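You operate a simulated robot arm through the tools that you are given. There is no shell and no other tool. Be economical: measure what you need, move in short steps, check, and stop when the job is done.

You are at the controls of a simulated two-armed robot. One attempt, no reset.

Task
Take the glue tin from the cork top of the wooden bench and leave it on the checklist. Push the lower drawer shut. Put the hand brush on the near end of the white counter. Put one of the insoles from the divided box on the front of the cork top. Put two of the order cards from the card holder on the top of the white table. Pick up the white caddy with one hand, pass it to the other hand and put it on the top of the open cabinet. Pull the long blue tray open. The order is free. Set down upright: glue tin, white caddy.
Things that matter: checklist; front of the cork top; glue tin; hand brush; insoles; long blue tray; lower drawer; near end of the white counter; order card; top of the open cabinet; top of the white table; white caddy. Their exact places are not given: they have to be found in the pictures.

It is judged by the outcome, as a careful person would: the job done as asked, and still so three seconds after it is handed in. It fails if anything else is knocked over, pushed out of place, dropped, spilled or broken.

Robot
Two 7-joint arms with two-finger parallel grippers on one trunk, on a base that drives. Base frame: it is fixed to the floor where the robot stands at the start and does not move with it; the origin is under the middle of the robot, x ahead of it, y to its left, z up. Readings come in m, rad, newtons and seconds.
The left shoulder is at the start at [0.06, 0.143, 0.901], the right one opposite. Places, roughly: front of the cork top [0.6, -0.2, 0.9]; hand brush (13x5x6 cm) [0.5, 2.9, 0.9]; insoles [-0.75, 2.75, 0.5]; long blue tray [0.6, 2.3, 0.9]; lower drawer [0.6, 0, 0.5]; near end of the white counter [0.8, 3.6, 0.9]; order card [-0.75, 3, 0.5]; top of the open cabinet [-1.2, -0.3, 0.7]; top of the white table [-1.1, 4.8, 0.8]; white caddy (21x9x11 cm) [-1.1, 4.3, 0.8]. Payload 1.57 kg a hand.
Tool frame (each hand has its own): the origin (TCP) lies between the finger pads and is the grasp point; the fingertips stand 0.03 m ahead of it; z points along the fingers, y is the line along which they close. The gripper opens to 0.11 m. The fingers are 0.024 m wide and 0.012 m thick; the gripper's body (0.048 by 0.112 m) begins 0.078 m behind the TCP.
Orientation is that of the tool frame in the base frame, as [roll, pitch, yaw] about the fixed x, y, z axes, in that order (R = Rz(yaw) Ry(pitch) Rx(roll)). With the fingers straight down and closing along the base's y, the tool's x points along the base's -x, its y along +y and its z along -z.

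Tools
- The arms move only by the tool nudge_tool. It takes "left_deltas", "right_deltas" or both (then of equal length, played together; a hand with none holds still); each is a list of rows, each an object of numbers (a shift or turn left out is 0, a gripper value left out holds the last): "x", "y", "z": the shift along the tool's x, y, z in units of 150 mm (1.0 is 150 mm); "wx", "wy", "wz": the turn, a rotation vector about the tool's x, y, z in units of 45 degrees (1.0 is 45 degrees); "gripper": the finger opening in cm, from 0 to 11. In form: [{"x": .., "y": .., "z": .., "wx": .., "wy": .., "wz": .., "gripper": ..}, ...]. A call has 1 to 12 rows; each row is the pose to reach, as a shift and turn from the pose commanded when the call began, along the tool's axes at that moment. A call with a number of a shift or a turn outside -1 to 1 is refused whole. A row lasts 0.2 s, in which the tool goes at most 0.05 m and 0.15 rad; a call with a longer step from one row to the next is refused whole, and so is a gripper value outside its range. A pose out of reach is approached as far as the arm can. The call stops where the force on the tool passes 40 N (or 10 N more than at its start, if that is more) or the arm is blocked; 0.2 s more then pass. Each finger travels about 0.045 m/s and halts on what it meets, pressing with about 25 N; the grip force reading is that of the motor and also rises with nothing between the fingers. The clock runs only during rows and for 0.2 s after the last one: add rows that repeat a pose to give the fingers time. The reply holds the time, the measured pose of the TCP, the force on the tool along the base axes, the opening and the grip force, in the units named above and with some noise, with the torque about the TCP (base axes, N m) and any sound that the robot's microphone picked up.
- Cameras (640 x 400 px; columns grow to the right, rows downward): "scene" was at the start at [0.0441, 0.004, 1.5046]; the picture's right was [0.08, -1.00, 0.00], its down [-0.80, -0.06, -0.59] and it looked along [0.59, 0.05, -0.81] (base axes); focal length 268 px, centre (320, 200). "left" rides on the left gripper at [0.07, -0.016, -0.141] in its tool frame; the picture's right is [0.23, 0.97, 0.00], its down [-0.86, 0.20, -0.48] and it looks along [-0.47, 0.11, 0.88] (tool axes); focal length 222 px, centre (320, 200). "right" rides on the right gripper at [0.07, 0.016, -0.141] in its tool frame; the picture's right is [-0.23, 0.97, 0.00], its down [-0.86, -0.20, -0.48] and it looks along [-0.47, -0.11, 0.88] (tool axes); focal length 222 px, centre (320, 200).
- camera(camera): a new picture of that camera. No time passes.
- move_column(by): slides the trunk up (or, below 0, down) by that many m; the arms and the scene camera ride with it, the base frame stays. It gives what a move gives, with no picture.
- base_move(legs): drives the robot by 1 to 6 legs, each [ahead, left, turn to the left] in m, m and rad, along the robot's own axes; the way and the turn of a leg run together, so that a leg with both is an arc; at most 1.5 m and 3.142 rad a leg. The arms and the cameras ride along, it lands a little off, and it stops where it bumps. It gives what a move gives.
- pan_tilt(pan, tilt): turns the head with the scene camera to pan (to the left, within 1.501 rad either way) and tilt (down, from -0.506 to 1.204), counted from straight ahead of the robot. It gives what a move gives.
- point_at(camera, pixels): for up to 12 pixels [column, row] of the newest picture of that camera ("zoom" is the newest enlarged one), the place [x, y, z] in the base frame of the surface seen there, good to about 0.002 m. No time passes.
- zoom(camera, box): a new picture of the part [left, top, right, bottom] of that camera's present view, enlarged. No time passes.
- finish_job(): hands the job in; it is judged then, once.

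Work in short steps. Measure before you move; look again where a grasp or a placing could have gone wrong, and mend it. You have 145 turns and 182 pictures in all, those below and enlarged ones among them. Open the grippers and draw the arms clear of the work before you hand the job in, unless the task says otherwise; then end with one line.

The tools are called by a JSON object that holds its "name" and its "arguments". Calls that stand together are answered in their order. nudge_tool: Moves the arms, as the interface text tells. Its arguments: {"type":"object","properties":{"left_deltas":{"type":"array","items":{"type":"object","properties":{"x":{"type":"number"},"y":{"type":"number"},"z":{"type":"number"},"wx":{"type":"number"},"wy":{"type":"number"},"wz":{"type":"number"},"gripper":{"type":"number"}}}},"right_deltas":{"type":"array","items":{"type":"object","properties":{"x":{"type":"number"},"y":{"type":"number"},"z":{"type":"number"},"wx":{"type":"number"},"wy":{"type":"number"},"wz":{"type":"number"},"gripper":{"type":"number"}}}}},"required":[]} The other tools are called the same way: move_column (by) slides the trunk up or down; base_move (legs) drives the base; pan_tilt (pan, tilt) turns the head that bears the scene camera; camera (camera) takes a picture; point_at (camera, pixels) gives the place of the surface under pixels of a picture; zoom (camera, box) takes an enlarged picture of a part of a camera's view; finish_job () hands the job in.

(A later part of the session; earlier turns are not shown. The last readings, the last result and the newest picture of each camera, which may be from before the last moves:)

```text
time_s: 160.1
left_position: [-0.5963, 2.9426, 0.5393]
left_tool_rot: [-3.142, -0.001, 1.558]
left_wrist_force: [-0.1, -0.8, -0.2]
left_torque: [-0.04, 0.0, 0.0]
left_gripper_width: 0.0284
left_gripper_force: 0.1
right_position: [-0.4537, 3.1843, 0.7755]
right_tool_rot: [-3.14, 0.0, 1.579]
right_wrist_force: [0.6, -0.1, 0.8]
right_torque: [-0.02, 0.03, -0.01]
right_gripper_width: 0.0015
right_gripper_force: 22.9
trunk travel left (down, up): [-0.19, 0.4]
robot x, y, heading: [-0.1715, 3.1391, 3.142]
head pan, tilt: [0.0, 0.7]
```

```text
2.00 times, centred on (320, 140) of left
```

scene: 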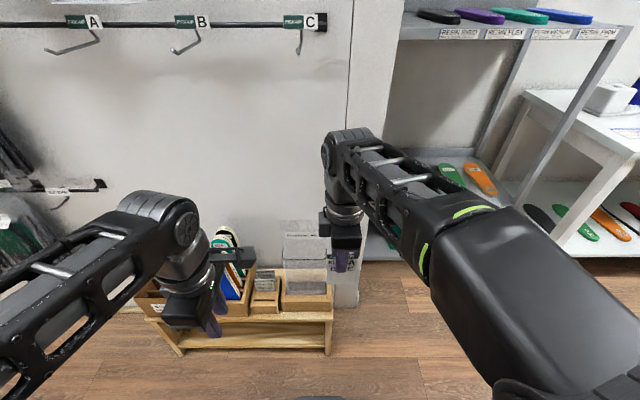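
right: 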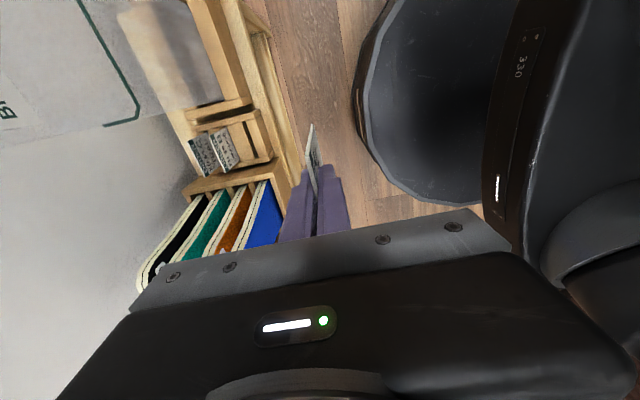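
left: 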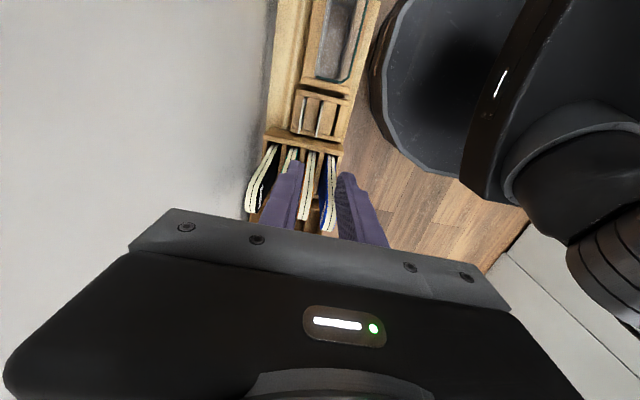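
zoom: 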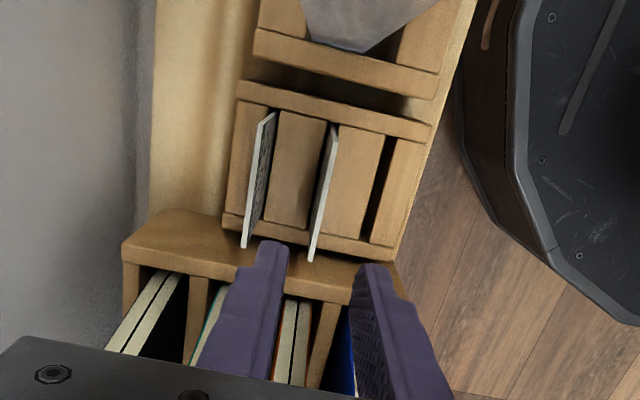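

Card B lies between the fingers. I descend 7.4 cm, close, and look.

{"name": "nudge_tool", "arguments": {"left_deltas": [{"z": 0.2}, {"z": 0.4}, {"z": 0.5}, {"z": 0.5, "gripper": 1}, {"z": 0.5, "gripper": 0}, {"z": 0.5}, {"z": 0.5}]}}

{"name": "nudge_tool", "arguments": {"left_deltas": [{"z": -0.2}, {"z": -0.45}, {"z": -0.7}, {"z": -0.95}, {"z": -1.0}]}}

{"name": "camera", "arguments": {"camera": "left"}}

```text
time_s: 161.7
left_position: [-0.5957, 2.9427, 0.4651]
left_tool_rot: [-3.141, 0.0, 1.558]
left_wrist_force: [-1.0, 0.1, -0.4]
left_torque: [0.04, 0.09, 0.02]
left_gripper_width: 0.0005
left_gripper_force: 22.6
right_position: [-0.4537, 3.1841, 0.7762]
right_tool_rot: [3.141, 0.0, 1.582]
right_wrist_force: [-1.0, -0.1, -0.4]
right_torque: [0.04, 0.0, -0.01]
right_gripper_width: 0.0015
right_gripper_force: 22.9
trunk travel left (down, up): [-0.19, 0.4]
robot x, y, heading: [-0.1744, 3.14, 3.144]
head pan, tilt: [0.0, 0.7]
```

```text
time_s: 162.9
left_position: [-0.5958, 2.9417, 0.6158]
left_tool_rot: [-3.141, 0.0, 1.556]
left_wrist_force: [0.1, -0.4, -0.3]
left_torque: [-0.03, 0.01, 0.0]
left_gripper_width: 0.0007
left_gripper_force: 23.2
right_position: [-0.4534, 3.1834, 0.7766]
right_tool_rot: [-3.14, -0.001, 1.58]
right_wrist_force: [0.4, -0.5, -0.4]
right_torque: [0.0, -0.02, 0.01]
right_gripper_width: 0.0015
right_gripper_force: 23.2
trunk travel left (down, up): [-0.19, 0.4]
robot x, y, heading: [-0.1739, 3.1411, 3.142]
head pan, tilt: [0.0, 0.7]
```

```text
100 pictures are left
```

left: 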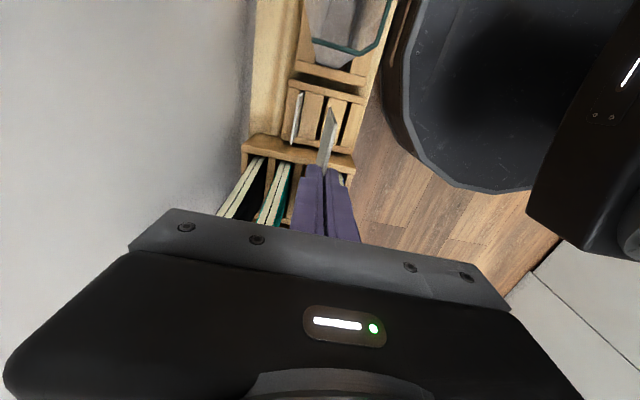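

Both cards are held. I lift the left hand more and retract, back off, raise the trunk and look toward the white table (right).

{"name": "nudge_tool", "arguments": {"left_deltas": [{"z": -0.3}, {"z": -0.6}, {"z": -0.9}, {"z": -0.95, "y": 0.3}, {"z": -0.95, "y": 0.6}, {"z": -0.95, "y": 0.9}]}}

{"name": "base_move", "arguments": {"legs": [[-0.13, 0, 0]]}}

{"name": "move_column", "arguments": {"by": 0.38}}

{"name": "pan_tilt", "arguments": {"pan": -0.9, "tilt": 0.5}}

{"name": "camera", "arguments": {"camera": "scene"}}

```text
time_s: 164.3
left_position: [-0.4607, 2.9425, 0.7577]
left_tool_rot: [3.141, 0.001, 1.559]
left_wrist_force: [-0.1, 0.1, 1.1]
left_torque: [-0.01, 0.02, -0.02]
left_gripper_width: 0.0006
left_gripper_force: 23.0
right_position: [-0.4529, 3.1833, 0.7765]
right_tool_rot: [3.141, -0.001, 1.579]
right_wrist_force: [0.4, -0.4, 0.1]
right_torque: [0.0, -0.02, 0.05]
right_gripper_width: 0.0014
right_gripper_force: 23.4
trunk travel left (down, up): [-0.19, 0.4]
robot x, y, heading: [-0.176, 3.1389, 3.141]
head pan, tilt: [0.0, 0.7]
```

```text
time_s: 165.6
left_position: [-0.3306, 2.9405, 0.7585]
left_tool_rot: [3.141, 0.0, 1.561]
left_wrist_force: [0.2, -0.1, -0.1]
left_torque: [0.0, -0.01, -0.03]
left_gripper_width: 0.0007
left_gripper_force: 22.8
right_position: [-0.3217, 3.1837, 0.7762]
right_tool_rot: [-3.141, 0.001, 1.581]
right_wrist_force: [-1.4, 0.3, -0.4]
right_torque: [0.0, -0.02, -0.01]
right_gripper_width: 0.0015
right_gripper_force: 23.4
trunk travel left (down, up): [-0.19, 0.4]
robot x, y, heading: [-0.0456, 3.1409, -3.138]
head pan, tilt: [0.0, 0.7]
```

```text
time_s: 169.2
left_position: [-0.3302, 2.941, 1.1392]
left_tool_rot: [3.141, 0.0, 1.562]
left_wrist_force: [-0.4, 0.0, -0.9]
left_torque: [-0.02, -0.01, 0.01]
left_gripper_width: 0.0011
left_gripper_force: 23.5
right_position: [-0.3216, 3.184, 1.1563]
right_tool_rot: [3.141, -0.001, 1.582]
right_wrist_force: [-0.6, -0.1, 0.5]
right_torque: [0.02, 0.0, 0.02]
right_gripper_width: 0.0014
right_gripper_force: 23.3
trunk travel left (down, up): [-0.57, 0.02]
robot x, y, heading: [-0.0436, 3.1395, -3.139]
head pan, tilt: [0.0, 0.7]
```

```text
time_s: 170.4
left_position: [-0.3293, 2.9395, 1.1388]
left_tool_rot: [3.141, -0.001, 1.56]
left_wrist_force: [-0.1, 0.5, -0.2]
left_torque: [0.0, 0.03, 0.03]
left_gripper_width: 0.0005
left_gripper_force: 22.3
right_position: [-0.3215, 3.1845, 1.1577]
right_tool_rot: [-3.14, 0.001, 1.582]
right_wrist_force: [0.7, 0.0, 0.1]
right_torque: [-0.02, 0.01, 0.0]
right_gripper_width: 0.0015
right_gripper_force: 23.6
trunk travel left (down, up): [-0.57, 0.02]
robot x, y, heading: [-0.0433, 3.142, -3.137]
head pan, tilt: [-0.901, 0.499]
```

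```text
99 pictures are left
```

scene: 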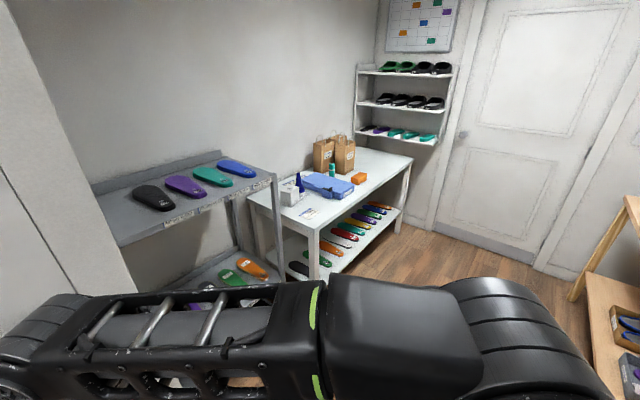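

The white table with a white caddy (288,195), blue box, bags. I measure table edges and items, and zoom.

{"name": "point_at", "arguments": {"camera": "scene", "pixels": [[312, 226], [250, 197], [410, 158], [340, 155], [350, 200], [288, 192], [305, 212], [270, 175], [390, 165], [330, 185], [360, 178], [115, 240]]}}

{"name": "zoom", "arguments": {"camera": "scene", "box": [230, 120, 430, 245]}}

```text
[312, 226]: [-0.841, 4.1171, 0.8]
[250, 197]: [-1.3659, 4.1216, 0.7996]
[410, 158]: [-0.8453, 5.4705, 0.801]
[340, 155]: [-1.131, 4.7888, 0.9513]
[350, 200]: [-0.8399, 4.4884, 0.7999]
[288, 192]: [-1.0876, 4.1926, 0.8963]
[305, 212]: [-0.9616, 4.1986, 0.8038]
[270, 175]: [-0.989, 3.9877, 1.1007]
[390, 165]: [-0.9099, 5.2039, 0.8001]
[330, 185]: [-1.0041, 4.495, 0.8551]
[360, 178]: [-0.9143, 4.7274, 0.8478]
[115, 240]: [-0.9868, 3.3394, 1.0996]
```

```text
3.20 times, centred on (330, 182) of scene
```

zoom: 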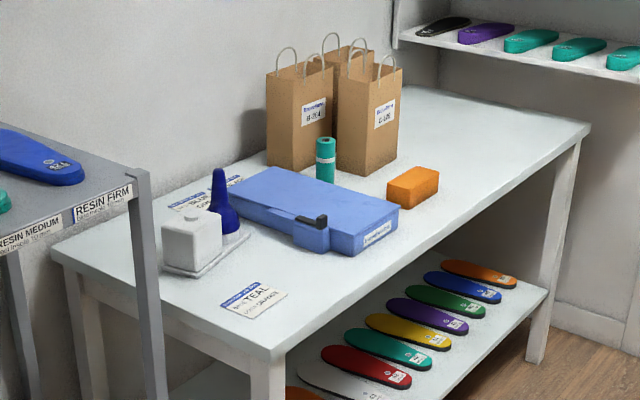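

Table top: x -1.37…-0.84, y 4.12…5.47, z 0.80; its front near y 5.1 is free. I slide the base right by 1.95 m and forward later.

{"name": "base_move", "arguments": {"legs": [[0, -1.0, 0], [0.2, -0.93, 0]]}}

{"name": "pan_tilt", "arguments": {"pan": 0, "tilt": 0.7}}

{"name": "camera", "arguments": {"camera": "scene"}}

```text
time_s: 180.2
left_position: [-0.5458, 4.8772, 1.1382]
left_tool_rot: [3.14, 0.002, 1.575]
left_wrist_force: [0.0, -0.3, -0.4]
left_torque: [-0.01, 0.01, -0.03]
left_gripper_width: 0.0007
left_gripper_force: 23.5
right_position: [-0.5406, 5.1203, 1.157]
right_tool_rot: [-3.141, 0.0, 1.598]
right_wrist_force: [-0.5, 0.1, 0.1]
right_torque: [-0.01, 0.03, -0.01]
right_gripper_width: 0.0011
right_gripper_force: 23.1
trunk travel left (down, up): [-0.57, 0.02]
robot x, y, heading: [-0.2609, 5.08, -3.124]
head pan, tilt: [-0.901, 0.499]
```

```text
time_s: 181.4
left_position: [-0.5462, 4.8754, 1.1397]
left_tool_rot: [-3.14, 0.002, 1.576]
left_wrist_force: [0.4, 1.3, -0.1]
left_torque: [0.01, 0.0, 0.02]
left_gripper_width: 0.0009
left_gripper_force: 21.6
right_position: [-0.5421, 5.1188, 1.1566]
right_tool_rot: [3.14, 0.0, 1.596]
right_wrist_force: [-0.4, 0.2, -0.2]
right_torque: [0.0, 0.0, 0.04]
right_gripper_width: 0.0014
right_gripper_force: 23.3
trunk travel left (down, up): [-0.57, 0.02]
robot x, y, heading: [-0.2642, 5.0822, -3.129]
head pan, tilt: [0.0, 0.7]
```

```text
97 pictures are left
```

scene: 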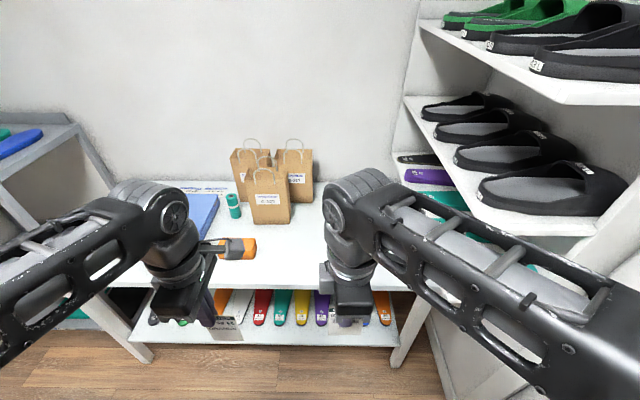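

Slipper shelf is at the right; the free table area is around (300,245). I measure.

{"name": "point_at", "arguments": {"camera": "scene", "pixels": [[300, 245], [270, 220], [290, 215], [255, 250], [240, 258], [410, 130], [470, 210], [540, 235], [430, 25], [565, 100], [300, 280], [445, 190]]}}

```text
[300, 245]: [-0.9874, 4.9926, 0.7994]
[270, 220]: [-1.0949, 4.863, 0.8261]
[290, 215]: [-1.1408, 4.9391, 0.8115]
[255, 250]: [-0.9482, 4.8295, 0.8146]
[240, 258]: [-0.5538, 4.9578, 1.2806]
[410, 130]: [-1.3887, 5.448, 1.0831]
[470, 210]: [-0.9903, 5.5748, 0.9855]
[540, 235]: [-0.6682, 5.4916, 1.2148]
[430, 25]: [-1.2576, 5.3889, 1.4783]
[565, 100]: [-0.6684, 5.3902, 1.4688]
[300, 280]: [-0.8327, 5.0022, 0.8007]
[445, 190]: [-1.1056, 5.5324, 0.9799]
```

I drive forward 0.16 and tilt the right hand 45° forward (over the free area), then check.

{"name": "base_move", "arguments": {"legs": [[0.16, 0.0, -0.013]]}}

{"name": "nudge_tool", "arguments": {"right_deltas": [{"wx": 0.17, "y": -0.1}, {"wx": 0.34, "y": -0.2}, {"wx": 0.51, "y": -0.3}, {"wx": 0.68, "y": -0.4}, {"wx": 0.85, "y": -0.5}, {"wx": 1.0, "y": -0.6}, {"wx": 1.0, "y": -0.8}, {"wx": 1.0, "y": -0.8, "z": 0.3}, {"wx": 1.0, "y": -0.8, "z": 0.6}, {"wx": 1.0, "y": -0.8, "z": 0.9}, {"wx": 1.0, "y": -0.8, "z": 0.9}]}}

{"name": "camera", "arguments": {"camera": "scene"}}

{"name": "camera", "arguments": {"camera": "right"}}

```text
time_s: 182.8
left_position: [-0.7092, 4.8791, 1.1382]
left_tool_rot: [-3.142, 0.001, 1.561]
left_wrist_force: [-0.8, 0.4, -0.4]
left_torque: [0.02, -0.05, 0.03]
left_gripper_width: 0.0007
left_gripper_force: 23.1
right_position: [-0.7005, 5.1223, 1.1571]
right_tool_rot: [-3.141, -0.001, 1.582]
right_wrist_force: [0.8, 1.2, -0.1]
right_torque: [0.02, -0.05, -0.01]
right_gripper_width: 0.0016
right_gripper_force: 23.4
trunk travel left (down, up): [-0.57, 0.02]
robot x, y, heading: [-0.4192, 5.0777, -3.142]
head pan, tilt: [0.0, 0.7]
```

```text
time_s: 185.2
left_position: [-0.7076, 4.8795, 1.1381]
left_tool_rot: [-3.139, 0.002, 1.561]
left_wrist_force: [-0.5, 0.5, 0.1]
left_torque: [-0.01, -0.01, 0.0]
left_gripper_width: 0.0007
left_gripper_force: 22.8
right_position: [-0.8298, 5.1092, 1.0229]
right_tool_rot: [-2.358, 0.001, 1.581]
right_wrist_force: [0.0, 1.0, 0.7]
right_torque: [0.01, -0.01, 0.0]
right_gripper_width: 0.0017
right_gripper_force: 23.1
right hand out of reach, approached as far as the arm can: row 10, 11
trunk travel left (down, up): [-0.57, 0.02]
robot x, y, heading: [-0.4185, 5.0766, -3.138]
head pan, tilt: [0.0, 0.7]
```

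```text
96 pictures are left
```

scene: 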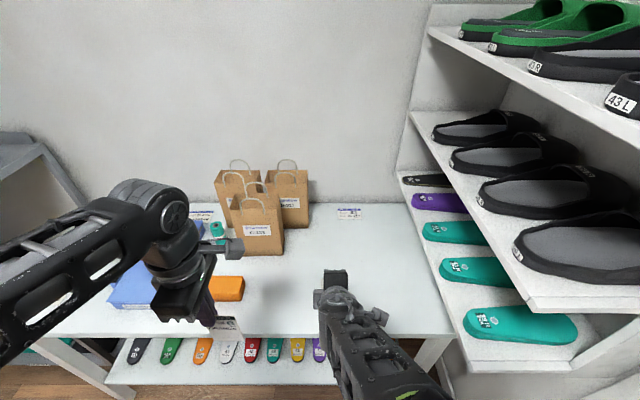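

```text
95 pictures are left
```

right: 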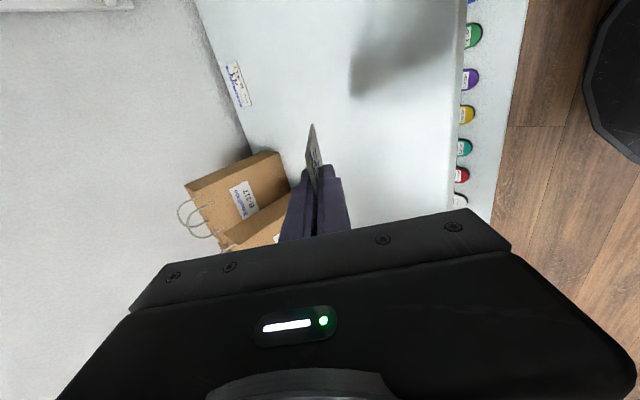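

The hand is over the table's front edge zone. I lower the trunk 0.13 and drive 0.07 closer.

{"name": "base_move", "arguments": {"legs": [[0.075, 0.0, 0]]}}

{"name": "move_column", "arguments": {"by": -0.13}}

{"name": "camera", "arguments": {"camera": "right"}}

{"name": "camera", "arguments": {"camera": "scene"}}

```text
time_s: 186.3
left_position: [-0.7846, 4.8784, 1.1375]
left_tool_rot: [3.141, 0.001, 1.561]
left_wrist_force: [0.2, 0.6, -0.5]
left_torque: [-0.01, -0.08, 0.03]
left_gripper_width: 0.0004
left_gripper_force: 23.0
right_position: [-0.9069, 5.1081, 1.0221]
right_tool_rot: [-2.357, 0.001, 1.582]
right_wrist_force: [-1.2, 0.5, -0.8]
right_torque: [0.0, -0.04, 0.02]
right_gripper_width: 0.0015
right_gripper_force: 23.4
trunk travel left (down, up): [-0.57, 0.02]
robot x, y, heading: [-0.4938, 5.0776, -3.139]
head pan, tilt: [0.0, 0.7]
```

```text
time_s: 187.9
left_position: [-0.784, 4.8789, 1.0085]
left_tool_rot: [3.14, 0.001, 1.56]
left_wrist_force: [-0.3, -0.1, 0.5]
left_torque: [-0.01, 0.02, -0.01]
left_gripper_width: 0.001
left_gripper_force: 22.6
right_position: [-0.9056, 5.1078, 0.8939]
right_tool_rot: [-2.357, -0.001, 1.581]
right_wrist_force: [-0.1, 0.0, -0.3]
right_torque: [-0.01, 0.01, 0.0]
right_gripper_width: 0.0015
right_gripper_force: 23.8
trunk travel left (down, up): [-0.44, 0.15]
robot x, y, heading: [-0.4932, 5.0793, -3.139]
head pan, tilt: [0.0, 0.7]
```

```text
94 pictures are left
```

right: 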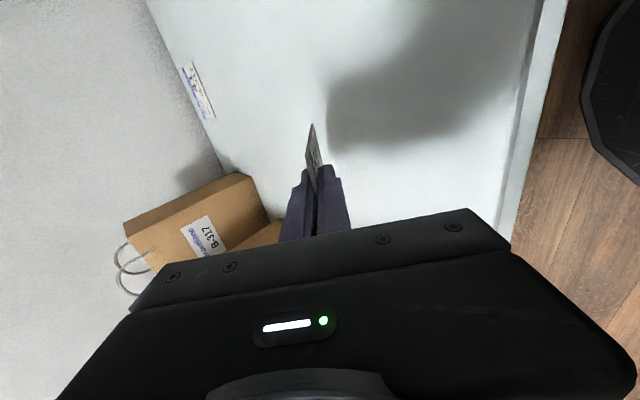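

```text
93 pictures are left
```

scene: 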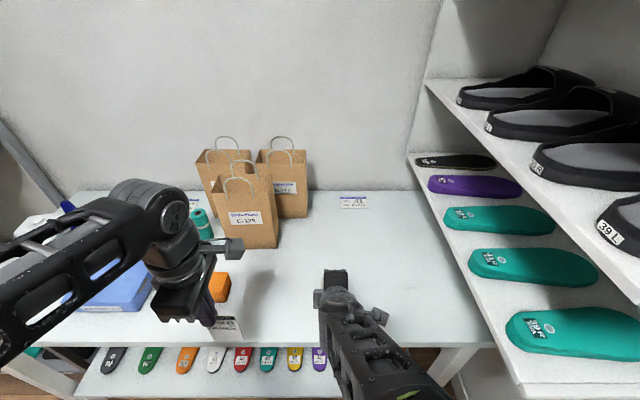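

Hand is well over the table. I lower vertically 3 cm and look at the card's lower edge.

{"name": "nudge_tool", "arguments": {"right_deltas": [{"y": 0.07, "z": 0.07}, {"y": 0.14, "z": 0.14}, {"y": 0.14, "z": 0.14}]}}

{"name": "zoom", "arguments": {"camera": "right", "box": [240, 80, 400, 240]}}

{"name": "point_at", "arguments": {"camera": "zoom", "pixels": [[285, 110], [290, 150], [320, 210], [270, 200], [340, 130]]}}

{"name": "zoom", "arguments": {"camera": "scene", "box": [160, 230, 420, 400]}}

```text
time_s: 188.7
left_position: [-0.7827, 4.8774, 1.0094]
left_tool_rot: [-3.14, -0.001, 1.56]
left_wrist_force: [-0.5, -0.8, -1.0]
left_torque: [-0.03, -0.03, 0.02]
left_gripper_width: 0.0007
left_gripper_force: 22.8
right_position: [-0.8991, 5.0823, 0.8711]
right_tool_rot: [-2.397, 0.098, 1.605]
right_wrist_force: [-0.4, -0.3, 0.0]
right_torque: [0.02, -0.03, -0.03]
right_gripper_width: 0.0009
right_gripper_force: 23.3
right hand out of reach, approached as far as the arm can: row 1, 2, 3
trunk travel left (down, up): [-0.44, 0.15]
robot x, y, heading: [-0.4959, 5.0806, -3.143]
head pan, tilt: [0.0, 0.7]
```

```text
2.50 times, centred on (320, 160) of right
```

zoom: 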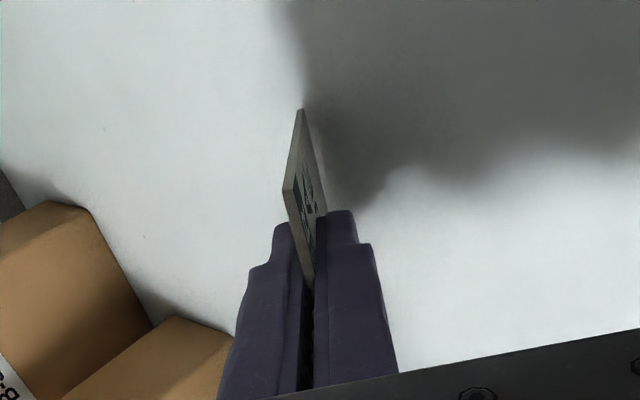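

```text
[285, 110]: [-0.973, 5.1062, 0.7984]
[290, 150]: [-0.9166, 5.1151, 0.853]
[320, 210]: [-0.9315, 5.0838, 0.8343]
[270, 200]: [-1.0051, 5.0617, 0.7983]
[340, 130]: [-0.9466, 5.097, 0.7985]
```

```text
2.35 times, centred on (290, 315) of scene
```

zoom: 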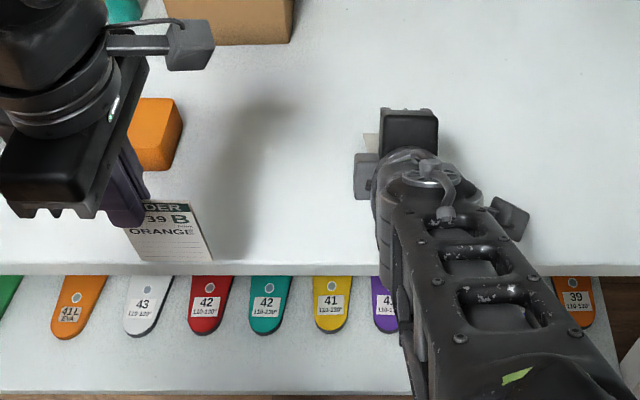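

Card's lower edge is ~3 cm above the table. I lower the trunk 2.5 cm and look again.

{"name": "move_column", "arguments": {"by": -0.025}}

{"name": "zoom", "arguments": {"camera": "right", "box": [240, 80, 400, 240]}}

{"name": "point_at", "arguments": {"camera": "zoom", "pixels": [[295, 130], [298, 160], [290, 185], [310, 250], [302, 225], [315, 180], [320, 200]]}}

```text
time_s: 189.4
left_position: [-0.7817, 4.8786, 0.9838]
left_tool_rot: [-3.14, 0.0, 1.56]
left_wrist_force: [-0.4, 0.1, 0.8]
left_torque: [-0.02, 0.03, -0.01]
left_gripper_width: 0.0006
left_gripper_force: 23.0
right_position: [-0.9012, 5.0807, 0.8468]
right_tool_rot: [-2.392, 0.098, 1.606]
right_wrist_force: [2.7, -3.9, 27.8]
right_torque: [0.03, 1.51, 0.22]
right_gripper_width: 0.0059
right_gripper_force: 24.8
trunk travel left (down, up): [-0.415, 0.175]
robot x, y, heading: [-0.4955, 5.0783, -3.146]
head pan, tilt: [0.0, 0.7]
```

```text
2.50 times, centred on (320, 160) of right
```

zoom: 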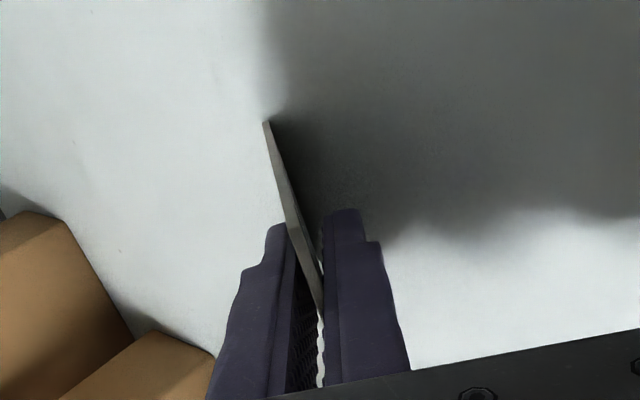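

```text
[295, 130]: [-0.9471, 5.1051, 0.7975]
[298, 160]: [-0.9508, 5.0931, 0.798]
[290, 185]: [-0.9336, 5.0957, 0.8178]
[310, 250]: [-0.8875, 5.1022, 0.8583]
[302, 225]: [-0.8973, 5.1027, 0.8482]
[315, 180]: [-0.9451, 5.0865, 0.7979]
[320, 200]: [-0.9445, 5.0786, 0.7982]
```

The card touches the table firmly (28 N), so I raise 1 cm, then open slightly and withdraw.

{"name": "move_column", "arguments": {"by": 0.01}}

{"name": "nudge_tool", "arguments": {"right_deltas": [{"gripper": 1.5}, {"gripper": 3}, {"gripper": 4}, {"gripper": 4}]}}

{"name": "camera", "arguments": {"camera": "right"}}

```text
time_s: 190.0
left_position: [-0.7836, 4.8798, 0.9926]
left_tool_rot: [-3.14, 0.001, 1.559]
left_wrist_force: [-0.3, -1.1, -0.2]
left_torque: [-0.01, -0.04, 0.03]
left_gripper_width: 0.001
left_gripper_force: 22.5
right_position: [-0.9005, 5.0834, 0.8553]
right_tool_rot: [-2.397, 0.096, 1.601]
right_wrist_force: [0.3, -0.1, 12.7]
right_torque: [0.33, 0.73, 0.06]
right_gripper_width: 0.0019
right_gripper_force: 23.1
trunk travel left (down, up): [-0.425, 0.165]
robot x, y, heading: [-0.4961, 5.0795, -3.138]
head pan, tilt: [0.0, 0.7]
```

```text
time_s: 191.0
left_position: [-0.784, 4.8774, 0.9931]
left_tool_rot: [-3.14, -0.001, 1.56]
left_wrist_force: [-0.4, -0.1, -0.3]
left_torque: [0.01, -0.01, 0.04]
left_gripper_width: 0.0005
left_gripper_force: 23.5
right_position: [-0.9012, 5.0837, 0.854]
right_tool_rot: [-2.4, 0.096, 1.599]
right_wrist_force: [0.2, 0.1, 0.1]
right_torque: [0.01, -0.03, 0.03]
right_gripper_width: 0.0403
right_gripper_force: 0.0
trunk travel left (down, up): [-0.425, 0.165]
robot x, y, heading: [-0.4941, 5.0779, -3.137]
head pan, tilt: [0.0, 0.7]
```

```text
89 pictures are left
```

right: 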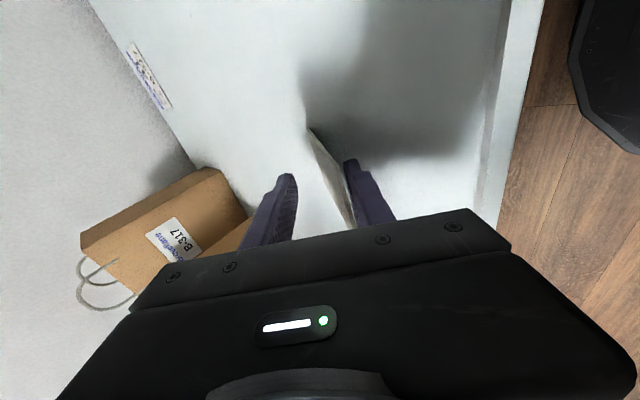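

The card leans on the front finger. I withdraw along the finger axis so it slides off flat.

{"name": "nudge_tool", "arguments": {"right_deltas": [{"z": -0.1}, {"z": -0.2}, {"z": -0.3}, {"z": -0.4}, {"z": -0.5}, {"z": -0.5}]}}

{"name": "camera", "arguments": {"camera": "right"}}

```text
time_s: 192.4
left_position: [-0.7842, 4.8784, 0.9931]
left_tool_rot: [-3.141, -0.001, 1.56]
left_wrist_force: [0.0, 0.2, 0.0]
left_torque: [0.0, -0.01, 0.01]
left_gripper_width: 0.0009
left_gripper_force: 23.2
right_position: [-0.8662, 5.0928, 0.9117]
right_tool_rot: [-2.358, -0.003, 1.579]
right_wrist_force: [0.9, 0.2, 0.2]
right_torque: [0.02, -0.01, 0.01]
right_gripper_width: 0.0401
right_gripper_force: 0.1
right hand out of reach, approached as far as the arm can: row 1, 2, 3, 4, 5, 6
trunk travel left (down, up): [-0.425, 0.165]
robot x, y, heading: [-0.4944, 5.0822, -3.142]
head pan, tilt: [0.0, 0.7]
```

```text
88 pictures are left
```

right: 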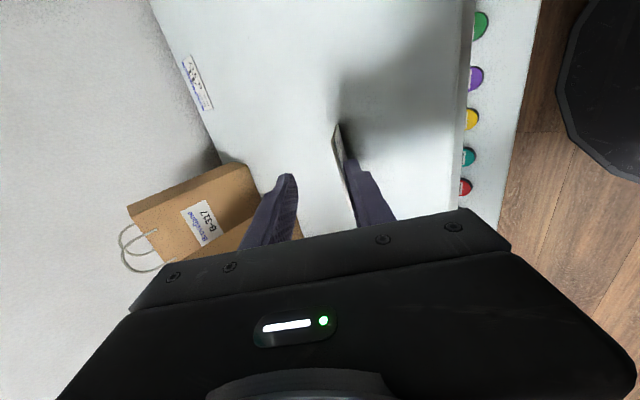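

The card still seems along the front finger; I measure it.

{"name": "zoom", "arguments": {"camera": "right", "box": [260, 80, 420, 240]}}

{"name": "point_at", "arguments": {"camera": "zoom", "pixels": [[305, 115], [318, 150], [330, 190], [340, 240], [350, 200], [300, 125]]}}

```text
2.50 times, centred on (340, 160) of right
```

zoom: 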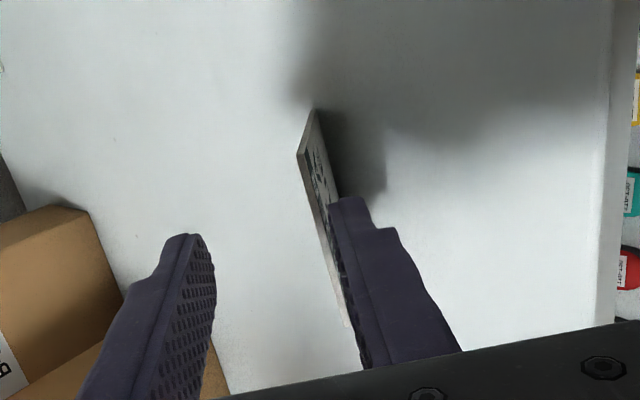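

```text
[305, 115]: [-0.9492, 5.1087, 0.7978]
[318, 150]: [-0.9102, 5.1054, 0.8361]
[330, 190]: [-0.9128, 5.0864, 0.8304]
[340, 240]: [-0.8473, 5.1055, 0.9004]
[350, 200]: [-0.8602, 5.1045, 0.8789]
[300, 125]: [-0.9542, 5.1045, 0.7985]
```

The card leans on the lower finger with its bottom edge on the table. I drive back 6 cm so that finger withdraws from under it.

{"name": "base_move", "arguments": {"legs": [[-0.06, 0, 0]]}}

{"name": "camera", "arguments": {"camera": "right"}}

```text
time_s: 193.3
left_position: [-0.7202, 4.8773, 0.9942]
left_tool_rot: [-3.139, -0.001, 1.56]
left_wrist_force: [0.2, 0.2, 0.2]
left_torque: [-0.02, 0.03, 0.03]
left_gripper_width: 0.0006
left_gripper_force: 22.8
right_position: [-0.8053, 5.0921, 0.9134]
right_tool_rot: [-2.357, -0.002, 1.581]
right_wrist_force: [0.5, 0.4, 0.6]
right_torque: [0.0, 0.0, -0.05]
right_gripper_width: 0.0398
right_gripper_force: 0.0
trunk travel left (down, up): [-0.425, 0.165]
robot x, y, heading: [-0.4322, 5.0831, -3.139]
head pan, tilt: [0.0, 0.7]
```

```text
86 pictures are left
```

right: 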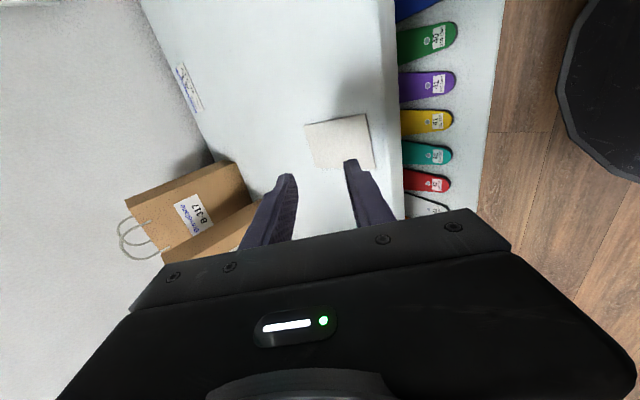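

Card A lies flat on the table. Now the left card: I untilt and raise the right hand, shift the base 8 cm to +y, tilt the left hand forward.

{"name": "nudge_tool", "arguments": {"right_deltas": [{"wx": -0.17, "z": -0.1}, {"wx": -0.34, "z": -0.2}, {"wx": -0.51, "z": -0.3}, {"wx": -0.68, "z": -0.4}, {"wx": -0.85, "z": -0.5}, {"wx": -1.0, "z": -0.5}]}}

{"name": "nudge_tool", "arguments": {"right_deltas": [{"z": -0.25}, {"z": -0.5}, {"z": -0.75}, {"z": -1.0}, {"z": -1.0}, {"z": -1.0}, {"z": -1.0}], "left_deltas": [{"wx": 0.17, "y": -0.1}, {"wx": 0.34, "y": -0.2}, {"wx": 0.51, "y": -0.3}, {"wx": 0.68, "y": -0.4}, {"wx": 0.85, "y": -0.5}, {"wx": 1.0, "y": -0.6}, {"wx": 1.0, "y": -0.8}]}}

{"name": "base_move", "arguments": {"legs": [[0, -0.08, 0]]}}

{"name": "camera", "arguments": {"camera": "left"}}

{"name": "camera", "arguments": {"camera": "scene"}}

```text
time_s: 194.7
left_position: [-0.724, 4.8784, 0.9928]
left_tool_rot: [-3.141, -0.002, 1.559]
left_wrist_force: [-0.3, 0.4, 0.5]
left_torque: [0.0, -0.02, 0.02]
left_gripper_width: 0.0004
left_gripper_force: 22.8
right_position: [-0.7529, 5.0926, 0.9643]
right_tool_rot: [3.136, -0.003, 1.578]
right_wrist_force: [1.5, -0.3, 0.1]
right_torque: [-0.02, -0.02, -0.01]
right_gripper_width: 0.0401
right_gripper_force: 0.1
trunk travel left (down, up): [-0.425, 0.165]
robot x, y, heading: [-0.434, 5.0777, -3.138]
head pan, tilt: [0.0, 0.7]
```

```text
time_s: 196.3
left_position: [-0.8425, 4.8793, 0.9935]
left_tool_rot: [-2.355, 0.002, 1.559]
left_wrist_force: [-0.4, 0.6, -0.2]
left_torque: [0.03, -0.02, -0.01]
left_gripper_width: 0.0006
left_gripper_force: 22.6
left hand out of reach, approached as far as the arm can: row 6
right_position: [-0.7544, 5.0915, 1.0037]
right_tool_rot: [3.139, -0.001, 1.578]
right_wrist_force: [-0.1, 0.2, 0.0]
right_torque: [0.0, 0.02, -0.04]
right_gripper_width: 0.04
right_gripper_force: 0.1
right hand out of reach, approached as far as the arm can: row 2, 3, 4, 5, 6, 7
trunk travel left (down, up): [-0.425, 0.165]
robot x, y, heading: [-0.4335, 5.0782, -3.143]
head pan, tilt: [0.0, 0.7]
```

```text
time_s: 197.4
left_position: [-0.8434, 4.9603, 0.9949]
left_tool_rot: [-2.358, 0.001, 1.561]
left_wrist_force: [-0.1, 1.2, 0.0]
left_torque: [0.01, 0.02, -0.04]
left_gripper_width: 0.0007
left_gripper_force: 22.5
right_position: [-0.7536, 5.1726, 1.0065]
right_tool_rot: [3.138, -0.001, 1.58]
right_wrist_force: [-0.3, 0.3, 0.3]
right_torque: [-0.02, -0.01, -0.04]
right_gripper_width: 0.0399
right_gripper_force: 0.1
trunk travel left (down, up): [-0.425, 0.165]
robot x, y, heading: [-0.4384, 5.1642, -3.137]
head pan, tilt: [0.0, 0.7]
```

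```text
85 pictures are left
```

left: 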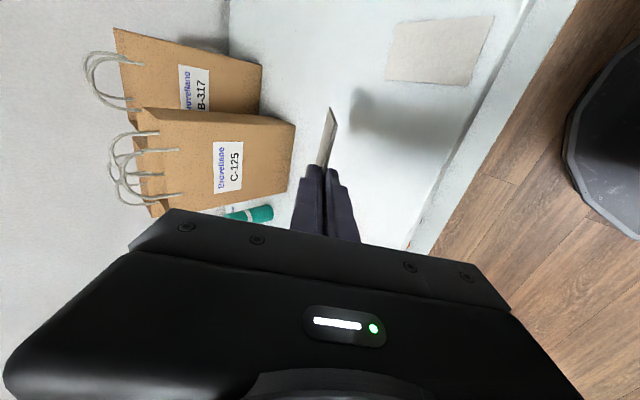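

```text
84 pictures are left
```

scene: 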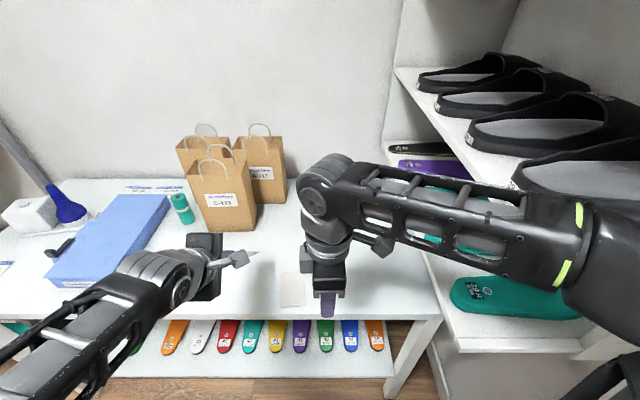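

The right elbow seems near the slipper shelf. I measure both before lowering.

{"name": "point_at", "arguments": {"camera": "scene", "pixels": [[500, 260], [540, 240], [560, 260], [600, 350], [630, 260], [620, 160], [580, 180], [490, 320], [235, 255], [440, 220], [590, 340]]}}

```text
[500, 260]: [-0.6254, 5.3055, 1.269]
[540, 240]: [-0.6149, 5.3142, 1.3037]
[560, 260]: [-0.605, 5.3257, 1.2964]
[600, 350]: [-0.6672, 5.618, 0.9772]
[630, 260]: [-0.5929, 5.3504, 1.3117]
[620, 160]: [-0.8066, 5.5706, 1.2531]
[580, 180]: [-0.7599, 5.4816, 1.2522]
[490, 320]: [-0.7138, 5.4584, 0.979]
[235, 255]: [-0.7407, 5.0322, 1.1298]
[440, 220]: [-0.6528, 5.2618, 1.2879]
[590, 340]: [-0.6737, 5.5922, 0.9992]
```

Elbow has only a few cm to the shelf; I shift the base 6.5 cm back to -y and 5.5 cm forward, then lower the trunk 9 cm.

{"name": "base_move", "arguments": {"legs": [[0, 0.065, 0], [0.055, 0, 0]]}}

{"name": "move_column", "arguments": {"by": -0.09}}

{"name": "zoom", "arguments": {"camera": "left", "box": [200, 60, 520, 260]}}

{"name": "point_at", "arguments": {"camera": "zoom", "pixels": [[262, 92], [270, 130], [245, 200], [260, 160], [258, 110]]}}

```text
time_s: 198.9
left_position: [-0.8983, 4.8934, 0.9933]
left_tool_rot: [-2.356, -0.001, 1.562]
left_wrist_force: [-1.0, 0.0, 0.2]
left_torque: [-0.06, -0.06, 0.0]
left_gripper_width: 0.0009
left_gripper_force: 22.5
right_position: [-0.8092, 5.1067, 1.0031]
right_tool_rot: [3.137, 0.0, 1.579]
right_wrist_force: [0.5, 0.4, -0.4]
right_torque: [0.0, 0.01, -0.04]
right_gripper_width: 0.0402
right_gripper_force: 0.0
trunk travel left (down, up): [-0.425, 0.165]
robot x, y, heading: [-0.4929, 5.0925, -3.137]
head pan, tilt: [0.0, 0.7]
```

```text
time_s: 200.2
left_position: [-0.898, 4.8943, 0.9039]
left_tool_rot: [-2.355, 0.0, 1.56]
left_wrist_force: [0.0, -0.6, -0.1]
left_torque: [-0.02, -0.01, 0.0]
left_gripper_width: 0.0005
left_gripper_force: 22.7
right_position: [-0.8092, 5.1056, 0.9153]
right_tool_rot: [3.138, -0.002, 1.58]
right_wrist_force: [0.5, -0.6, -0.4]
right_torque: [0.01, 0.01, -0.04]
right_gripper_width: 0.04
right_gripper_force: 0.1
trunk travel left (down, up): [-0.335, 0.255]
robot x, y, heading: [-0.4895, 5.0971, -3.139]
head pan, tilt: [0.0, 0.7]
```

```text
2.00 times, centred on (360, 160) of left
```

zoom: 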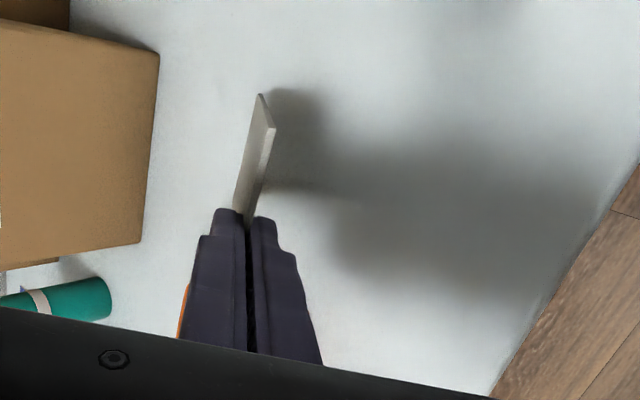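

```text
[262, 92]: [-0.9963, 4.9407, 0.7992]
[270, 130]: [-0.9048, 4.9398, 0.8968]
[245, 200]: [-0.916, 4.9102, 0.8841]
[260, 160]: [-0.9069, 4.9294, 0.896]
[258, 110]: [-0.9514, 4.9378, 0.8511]
```

Card B's lower edge is at z≈0.85. I lower 4.4 cm, then open.

{"name": "move_column", "arguments": {"by": -0.044}}

{"name": "nudge_tool", "arguments": {"left_deltas": [{"gripper": 1.5}, {"gripper": 3}, {"gripper": 4}, {"gripper": 4}]}}

{"name": "zoom", "arguments": {"camera": "left", "box": [200, 60, 520, 260]}}

```text
time_s: 201.1
left_position: [-0.8975, 4.8934, 0.8597]
left_tool_rot: [-2.354, 0.001, 1.56]
left_wrist_force: [0.5, -1.2, 4.5]
left_torque: [-0.02, 0.5, 0.15]
left_gripper_width: 0.0014
left_gripper_force: 23.8
right_position: [-0.8094, 5.106, 0.8697]
right_tool_rot: [3.139, -0.002, 1.578]
right_wrist_force: [0.1, -0.4, 0.0]
right_torque: [0.02, -0.02, 0.01]
right_gripper_width: 0.0401
right_gripper_force: 0.0
trunk travel left (down, up): [-0.291, 0.299]
robot x, y, heading: [-0.4886, 5.0968, -3.134]
head pan, tilt: [0.0, 0.7]
```

```text
time_s: 202.1
left_position: [-0.8986, 4.8938, 0.8587]
left_tool_rot: [-2.356, 0.0, 1.561]
left_wrist_force: [0.1, -0.9, -0.4]
left_torque: [-0.04, -0.01, -0.03]
left_gripper_width: 0.0403
left_gripper_force: 0.0
right_position: [-0.8088, 5.1061, 0.8703]
right_tool_rot: [3.138, -0.002, 1.58]
right_wrist_force: [0.2, -0.7, -0.6]
right_torque: [-0.01, 0.0, 0.01]
right_gripper_width: 0.04
right_gripper_force: 0.2
trunk travel left (down, up): [-0.291, 0.299]
robot x, y, heading: [-0.4891, 5.0906, -3.137]
head pan, tilt: [0.0, 0.7]
```

```text
2.00 times, centred on (360, 160) of left
```

zoom: 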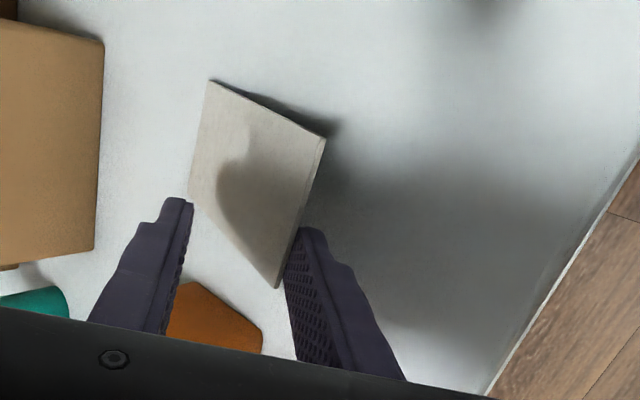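

Card B leans on the lower finger; I back the base 9 cm to let it lie flat.

{"name": "base_move", "arguments": {"legs": [[-0.09, 0, 0]]}}

{"name": "camera", "arguments": {"camera": "left"}}

{"name": "camera", "arguments": {"camera": "scene"}}

```text
time_s: 203.2
left_position: [-0.8077, 4.8936, 0.8607]
left_tool_rot: [-2.355, 0.0, 1.562]
left_wrist_force: [0.9, -0.5, 0.2]
left_torque: [0.01, 0.0, -0.01]
left_gripper_width: 0.0403
left_gripper_force: 0.1
right_position: [-0.7201, 5.1057, 0.8706]
right_tool_rot: [3.138, -0.002, 1.582]
right_wrist_force: [0.1, 0.2, -0.7]
right_torque: [-0.02, -0.02, 0.0]
right_gripper_width: 0.0399
right_gripper_force: 0.0
trunk travel left (down, up): [-0.291, 0.299]
robot x, y, heading: [-0.3987, 5.093, -3.137]
head pan, tilt: [0.0, 0.7]
```

```text
81 pictures are left
```

left: 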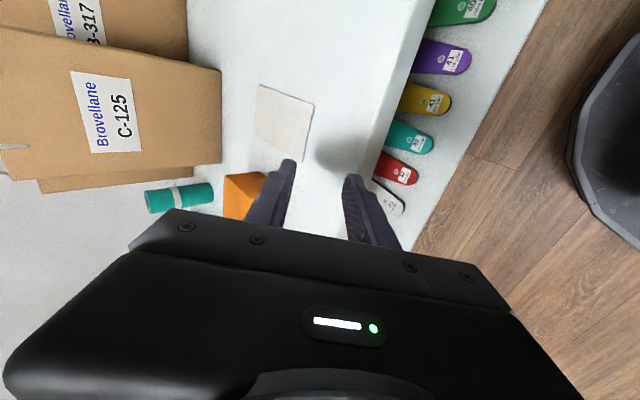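

```text
80 pictures are left
```

scene: 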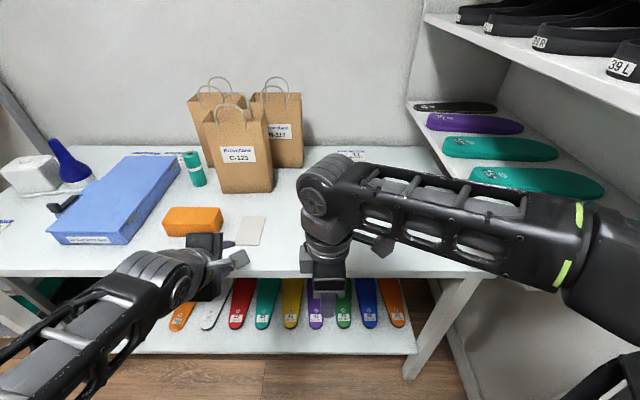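

Both cards lie flat on the table. I back off, raise the trunk, untilt the left hand and slide to the caddy.

{"name": "base_move", "arguments": {"legs": [[-0.12, 0, 0]]}}

{"name": "move_column", "arguments": {"by": 0.25}}

{"name": "nudge_tool", "arguments": {"left_deltas": [{"wx": -0.17}, {"wx": -0.34}, {"wx": -0.51}, {"wx": -0.68}, {"wx": -0.85}, {"wx": -1.0}]}}

{"name": "base_move", "arguments": {"legs": [[0, 0.78, 0]]}}

{"name": "camera", "arguments": {"camera": "scene"}}

{"name": "camera", "arguments": {"camera": "left"}}

```text
time_s: 204.4
left_position: [-0.6861, 4.8934, 0.8598]
left_tool_rot: [-2.355, 0.0, 1.562]
left_wrist_force: [-0.4, 0.0, -0.5]
left_torque: [0.0, -0.01, -0.03]
left_gripper_width: 0.0402
left_gripper_force: 0.1
right_position: [-0.5982, 5.1062, 0.8691]
right_tool_rot: [3.14, -0.002, 1.584]
right_wrist_force: [1.0, 0.1, 1.0]
right_torque: [0.03, 0.0, -0.03]
right_gripper_width: 0.0399
right_gripper_force: 0.0
trunk travel left (down, up): [-0.291, 0.299]
robot x, y, heading: [-0.2791, 5.0909, -3.134]
head pan, tilt: [0.0, 0.7]
```

```text
time_s: 207.0
left_position: [-0.687, 4.8933, 1.1097]
left_tool_rot: [-2.356, 0.001, 1.564]
left_wrist_force: [-1.1, 0.6, -0.1]
left_torque: [-0.01, 0.0, 0.0]
left_gripper_width: 0.0401
left_gripper_force: 0.0
right_position: [-0.5989, 5.1056, 1.1214]
right_tool_rot: [3.137, -0.003, 1.584]
right_wrist_force: [0.0, 0.2, -0.4]
right_torque: [-0.03, -0.01, 0.03]
right_gripper_width: 0.0402
right_gripper_force: 0.1
trunk travel left (down, up): [-0.541, 0.049]
robot x, y, heading: [-0.2806, 5.0955, -3.133]
head pan, tilt: [0.0, 0.7]
```

```text
time_s: 208.4
left_position: [-0.6869, 4.8921, 1.1097]
left_tool_rot: [3.139, 0.0, 1.565]
left_wrist_force: [-0.3, 0.4, 0.1]
left_torque: [0.04, -0.05, -0.02]
left_gripper_width: 0.04
left_gripper_force: 0.0
right_position: [-0.5994, 5.1059, 1.1201]
right_tool_rot: [3.138, 0.0, 1.584]
right_wrist_force: [0.6, 0.4, -0.5]
right_torque: [0.03, 0.0, 0.01]
right_gripper_width: 0.0398
right_gripper_force: 0.1
trunk travel left (down, up): [-0.541, 0.049]
robot x, y, heading: [-0.2789, 5.0941, -3.135]
head pan, tilt: [0.0, 0.7]
```

```text
time_s: 212.6
left_position: [-0.6875, 4.1036, 1.1099]
left_tool_rot: [3.141, 0.0, 1.555]
left_wrist_force: [0.1, -0.5, -0.3]
left_torque: [0.0, -0.01, 0.02]
left_gripper_width: 0.0399
left_gripper_force: 0.1
right_position: [-0.596, 4.316, 1.1202]
right_tool_rot: [3.138, -0.004, 1.575]
right_wrist_force: [0.9, -0.1, -0.1]
right_torque: [0.05, 0.02, 0.03]
right_gripper_width: 0.0401
right_gripper_force: 0.0
trunk travel left (down, up): [-0.541, 0.049]
robot x, y, heading: [-0.2805, 4.3047, 3.138]
head pan, tilt: [0.0, 0.7]
```

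```text
79 pictures are left
```

scene: 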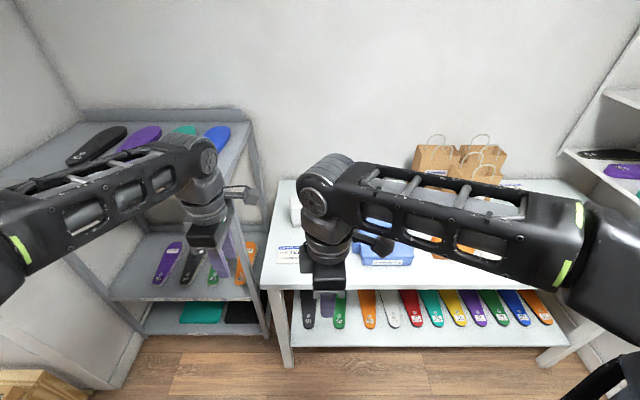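

```text
78 pictures are left
```

left: 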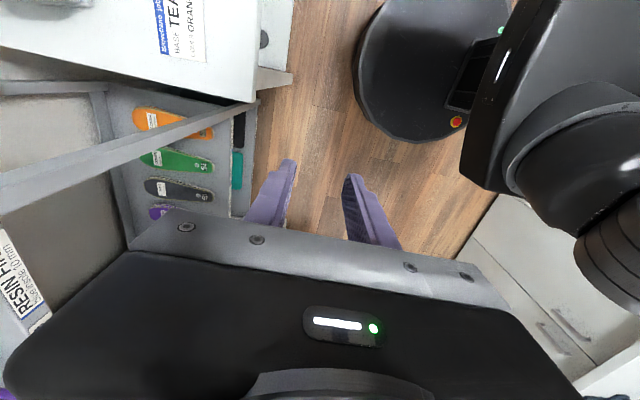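

The caddy is behind the right hand in the scene view; I use the right wrist camera and a shifted scene view.

{"name": "camera", "arguments": {"camera": "right"}}

{"name": "zoom", "arguments": {"camera": "scene", "box": [220, 150, 440, 290]}}

```text
77 pictures are left
```

right: 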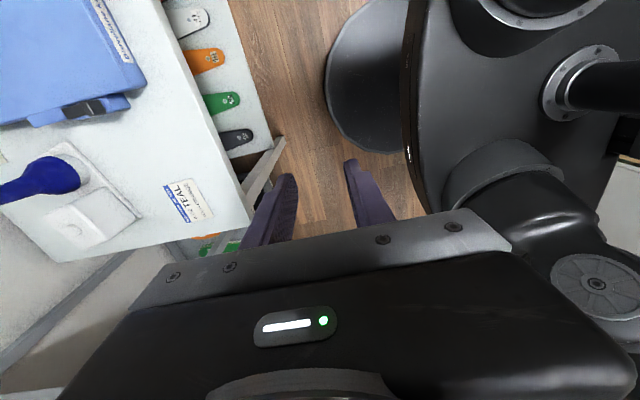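

```text
2.86 times, centred on (330, 220) of scene
```

zoom: 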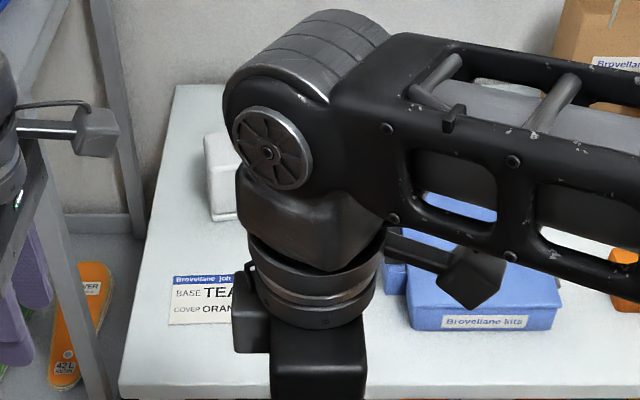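

I shift the right hand 13 cm to +y to uncover the caddy.

{"name": "nudge_tool", "arguments": {"right_deltas": [{"x": 0.25}, {"x": 0.5}, {"x": 0.75}, {"x": 0.95}]}}

{"name": "zoom", "arguments": {"camera": "scene", "box": [240, 150, 440, 290]}}

{"name": "camera", "arguments": {"camera": "right"}}

```text
time_s: 213.6
left_position: [-0.6863, 4.1047, 1.1093]
left_tool_rot: [3.141, 0.0, 1.557]
left_wrist_force: [0.5, -0.4, 0.8]
left_torque: [0.02, 0.01, 0.02]
left_gripper_width: 0.0401
left_gripper_force: 0.0
right_position: [-0.5973, 4.4584, 1.1187]
right_tool_rot: [3.139, -0.002, 1.577]
right_wrist_force: [0.2, 0.0, 0.8]
right_torque: [-0.02, -0.01, -0.01]
right_gripper_width: 0.04
right_gripper_force: 0.1
trunk travel left (down, up): [-0.541, 0.049]
robot x, y, heading: [-0.2792, 4.3023, 3.142]
head pan, tilt: [0.0, 0.7]
```

```text
2.86 times, centred on (340, 220) of scene
```

zoom: 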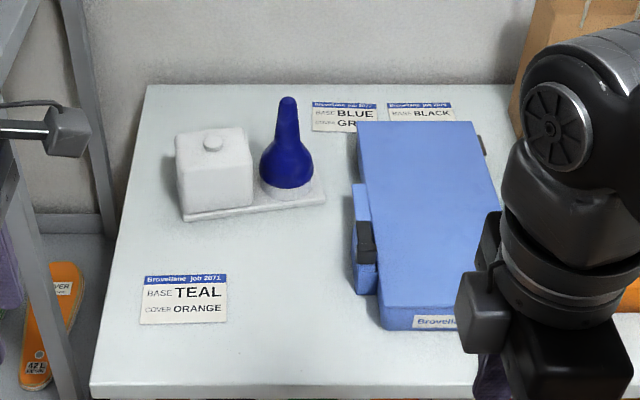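

```text
74 pictures are left
```

right: 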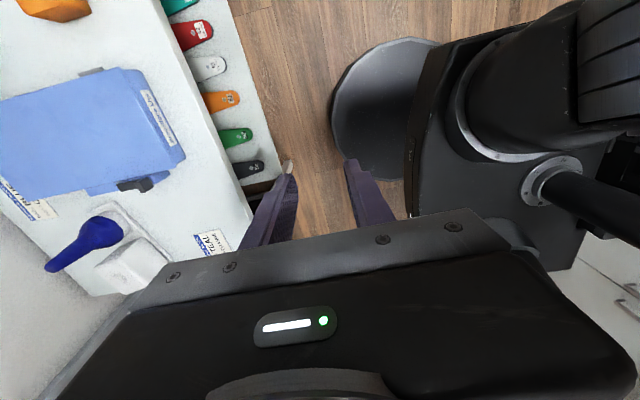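

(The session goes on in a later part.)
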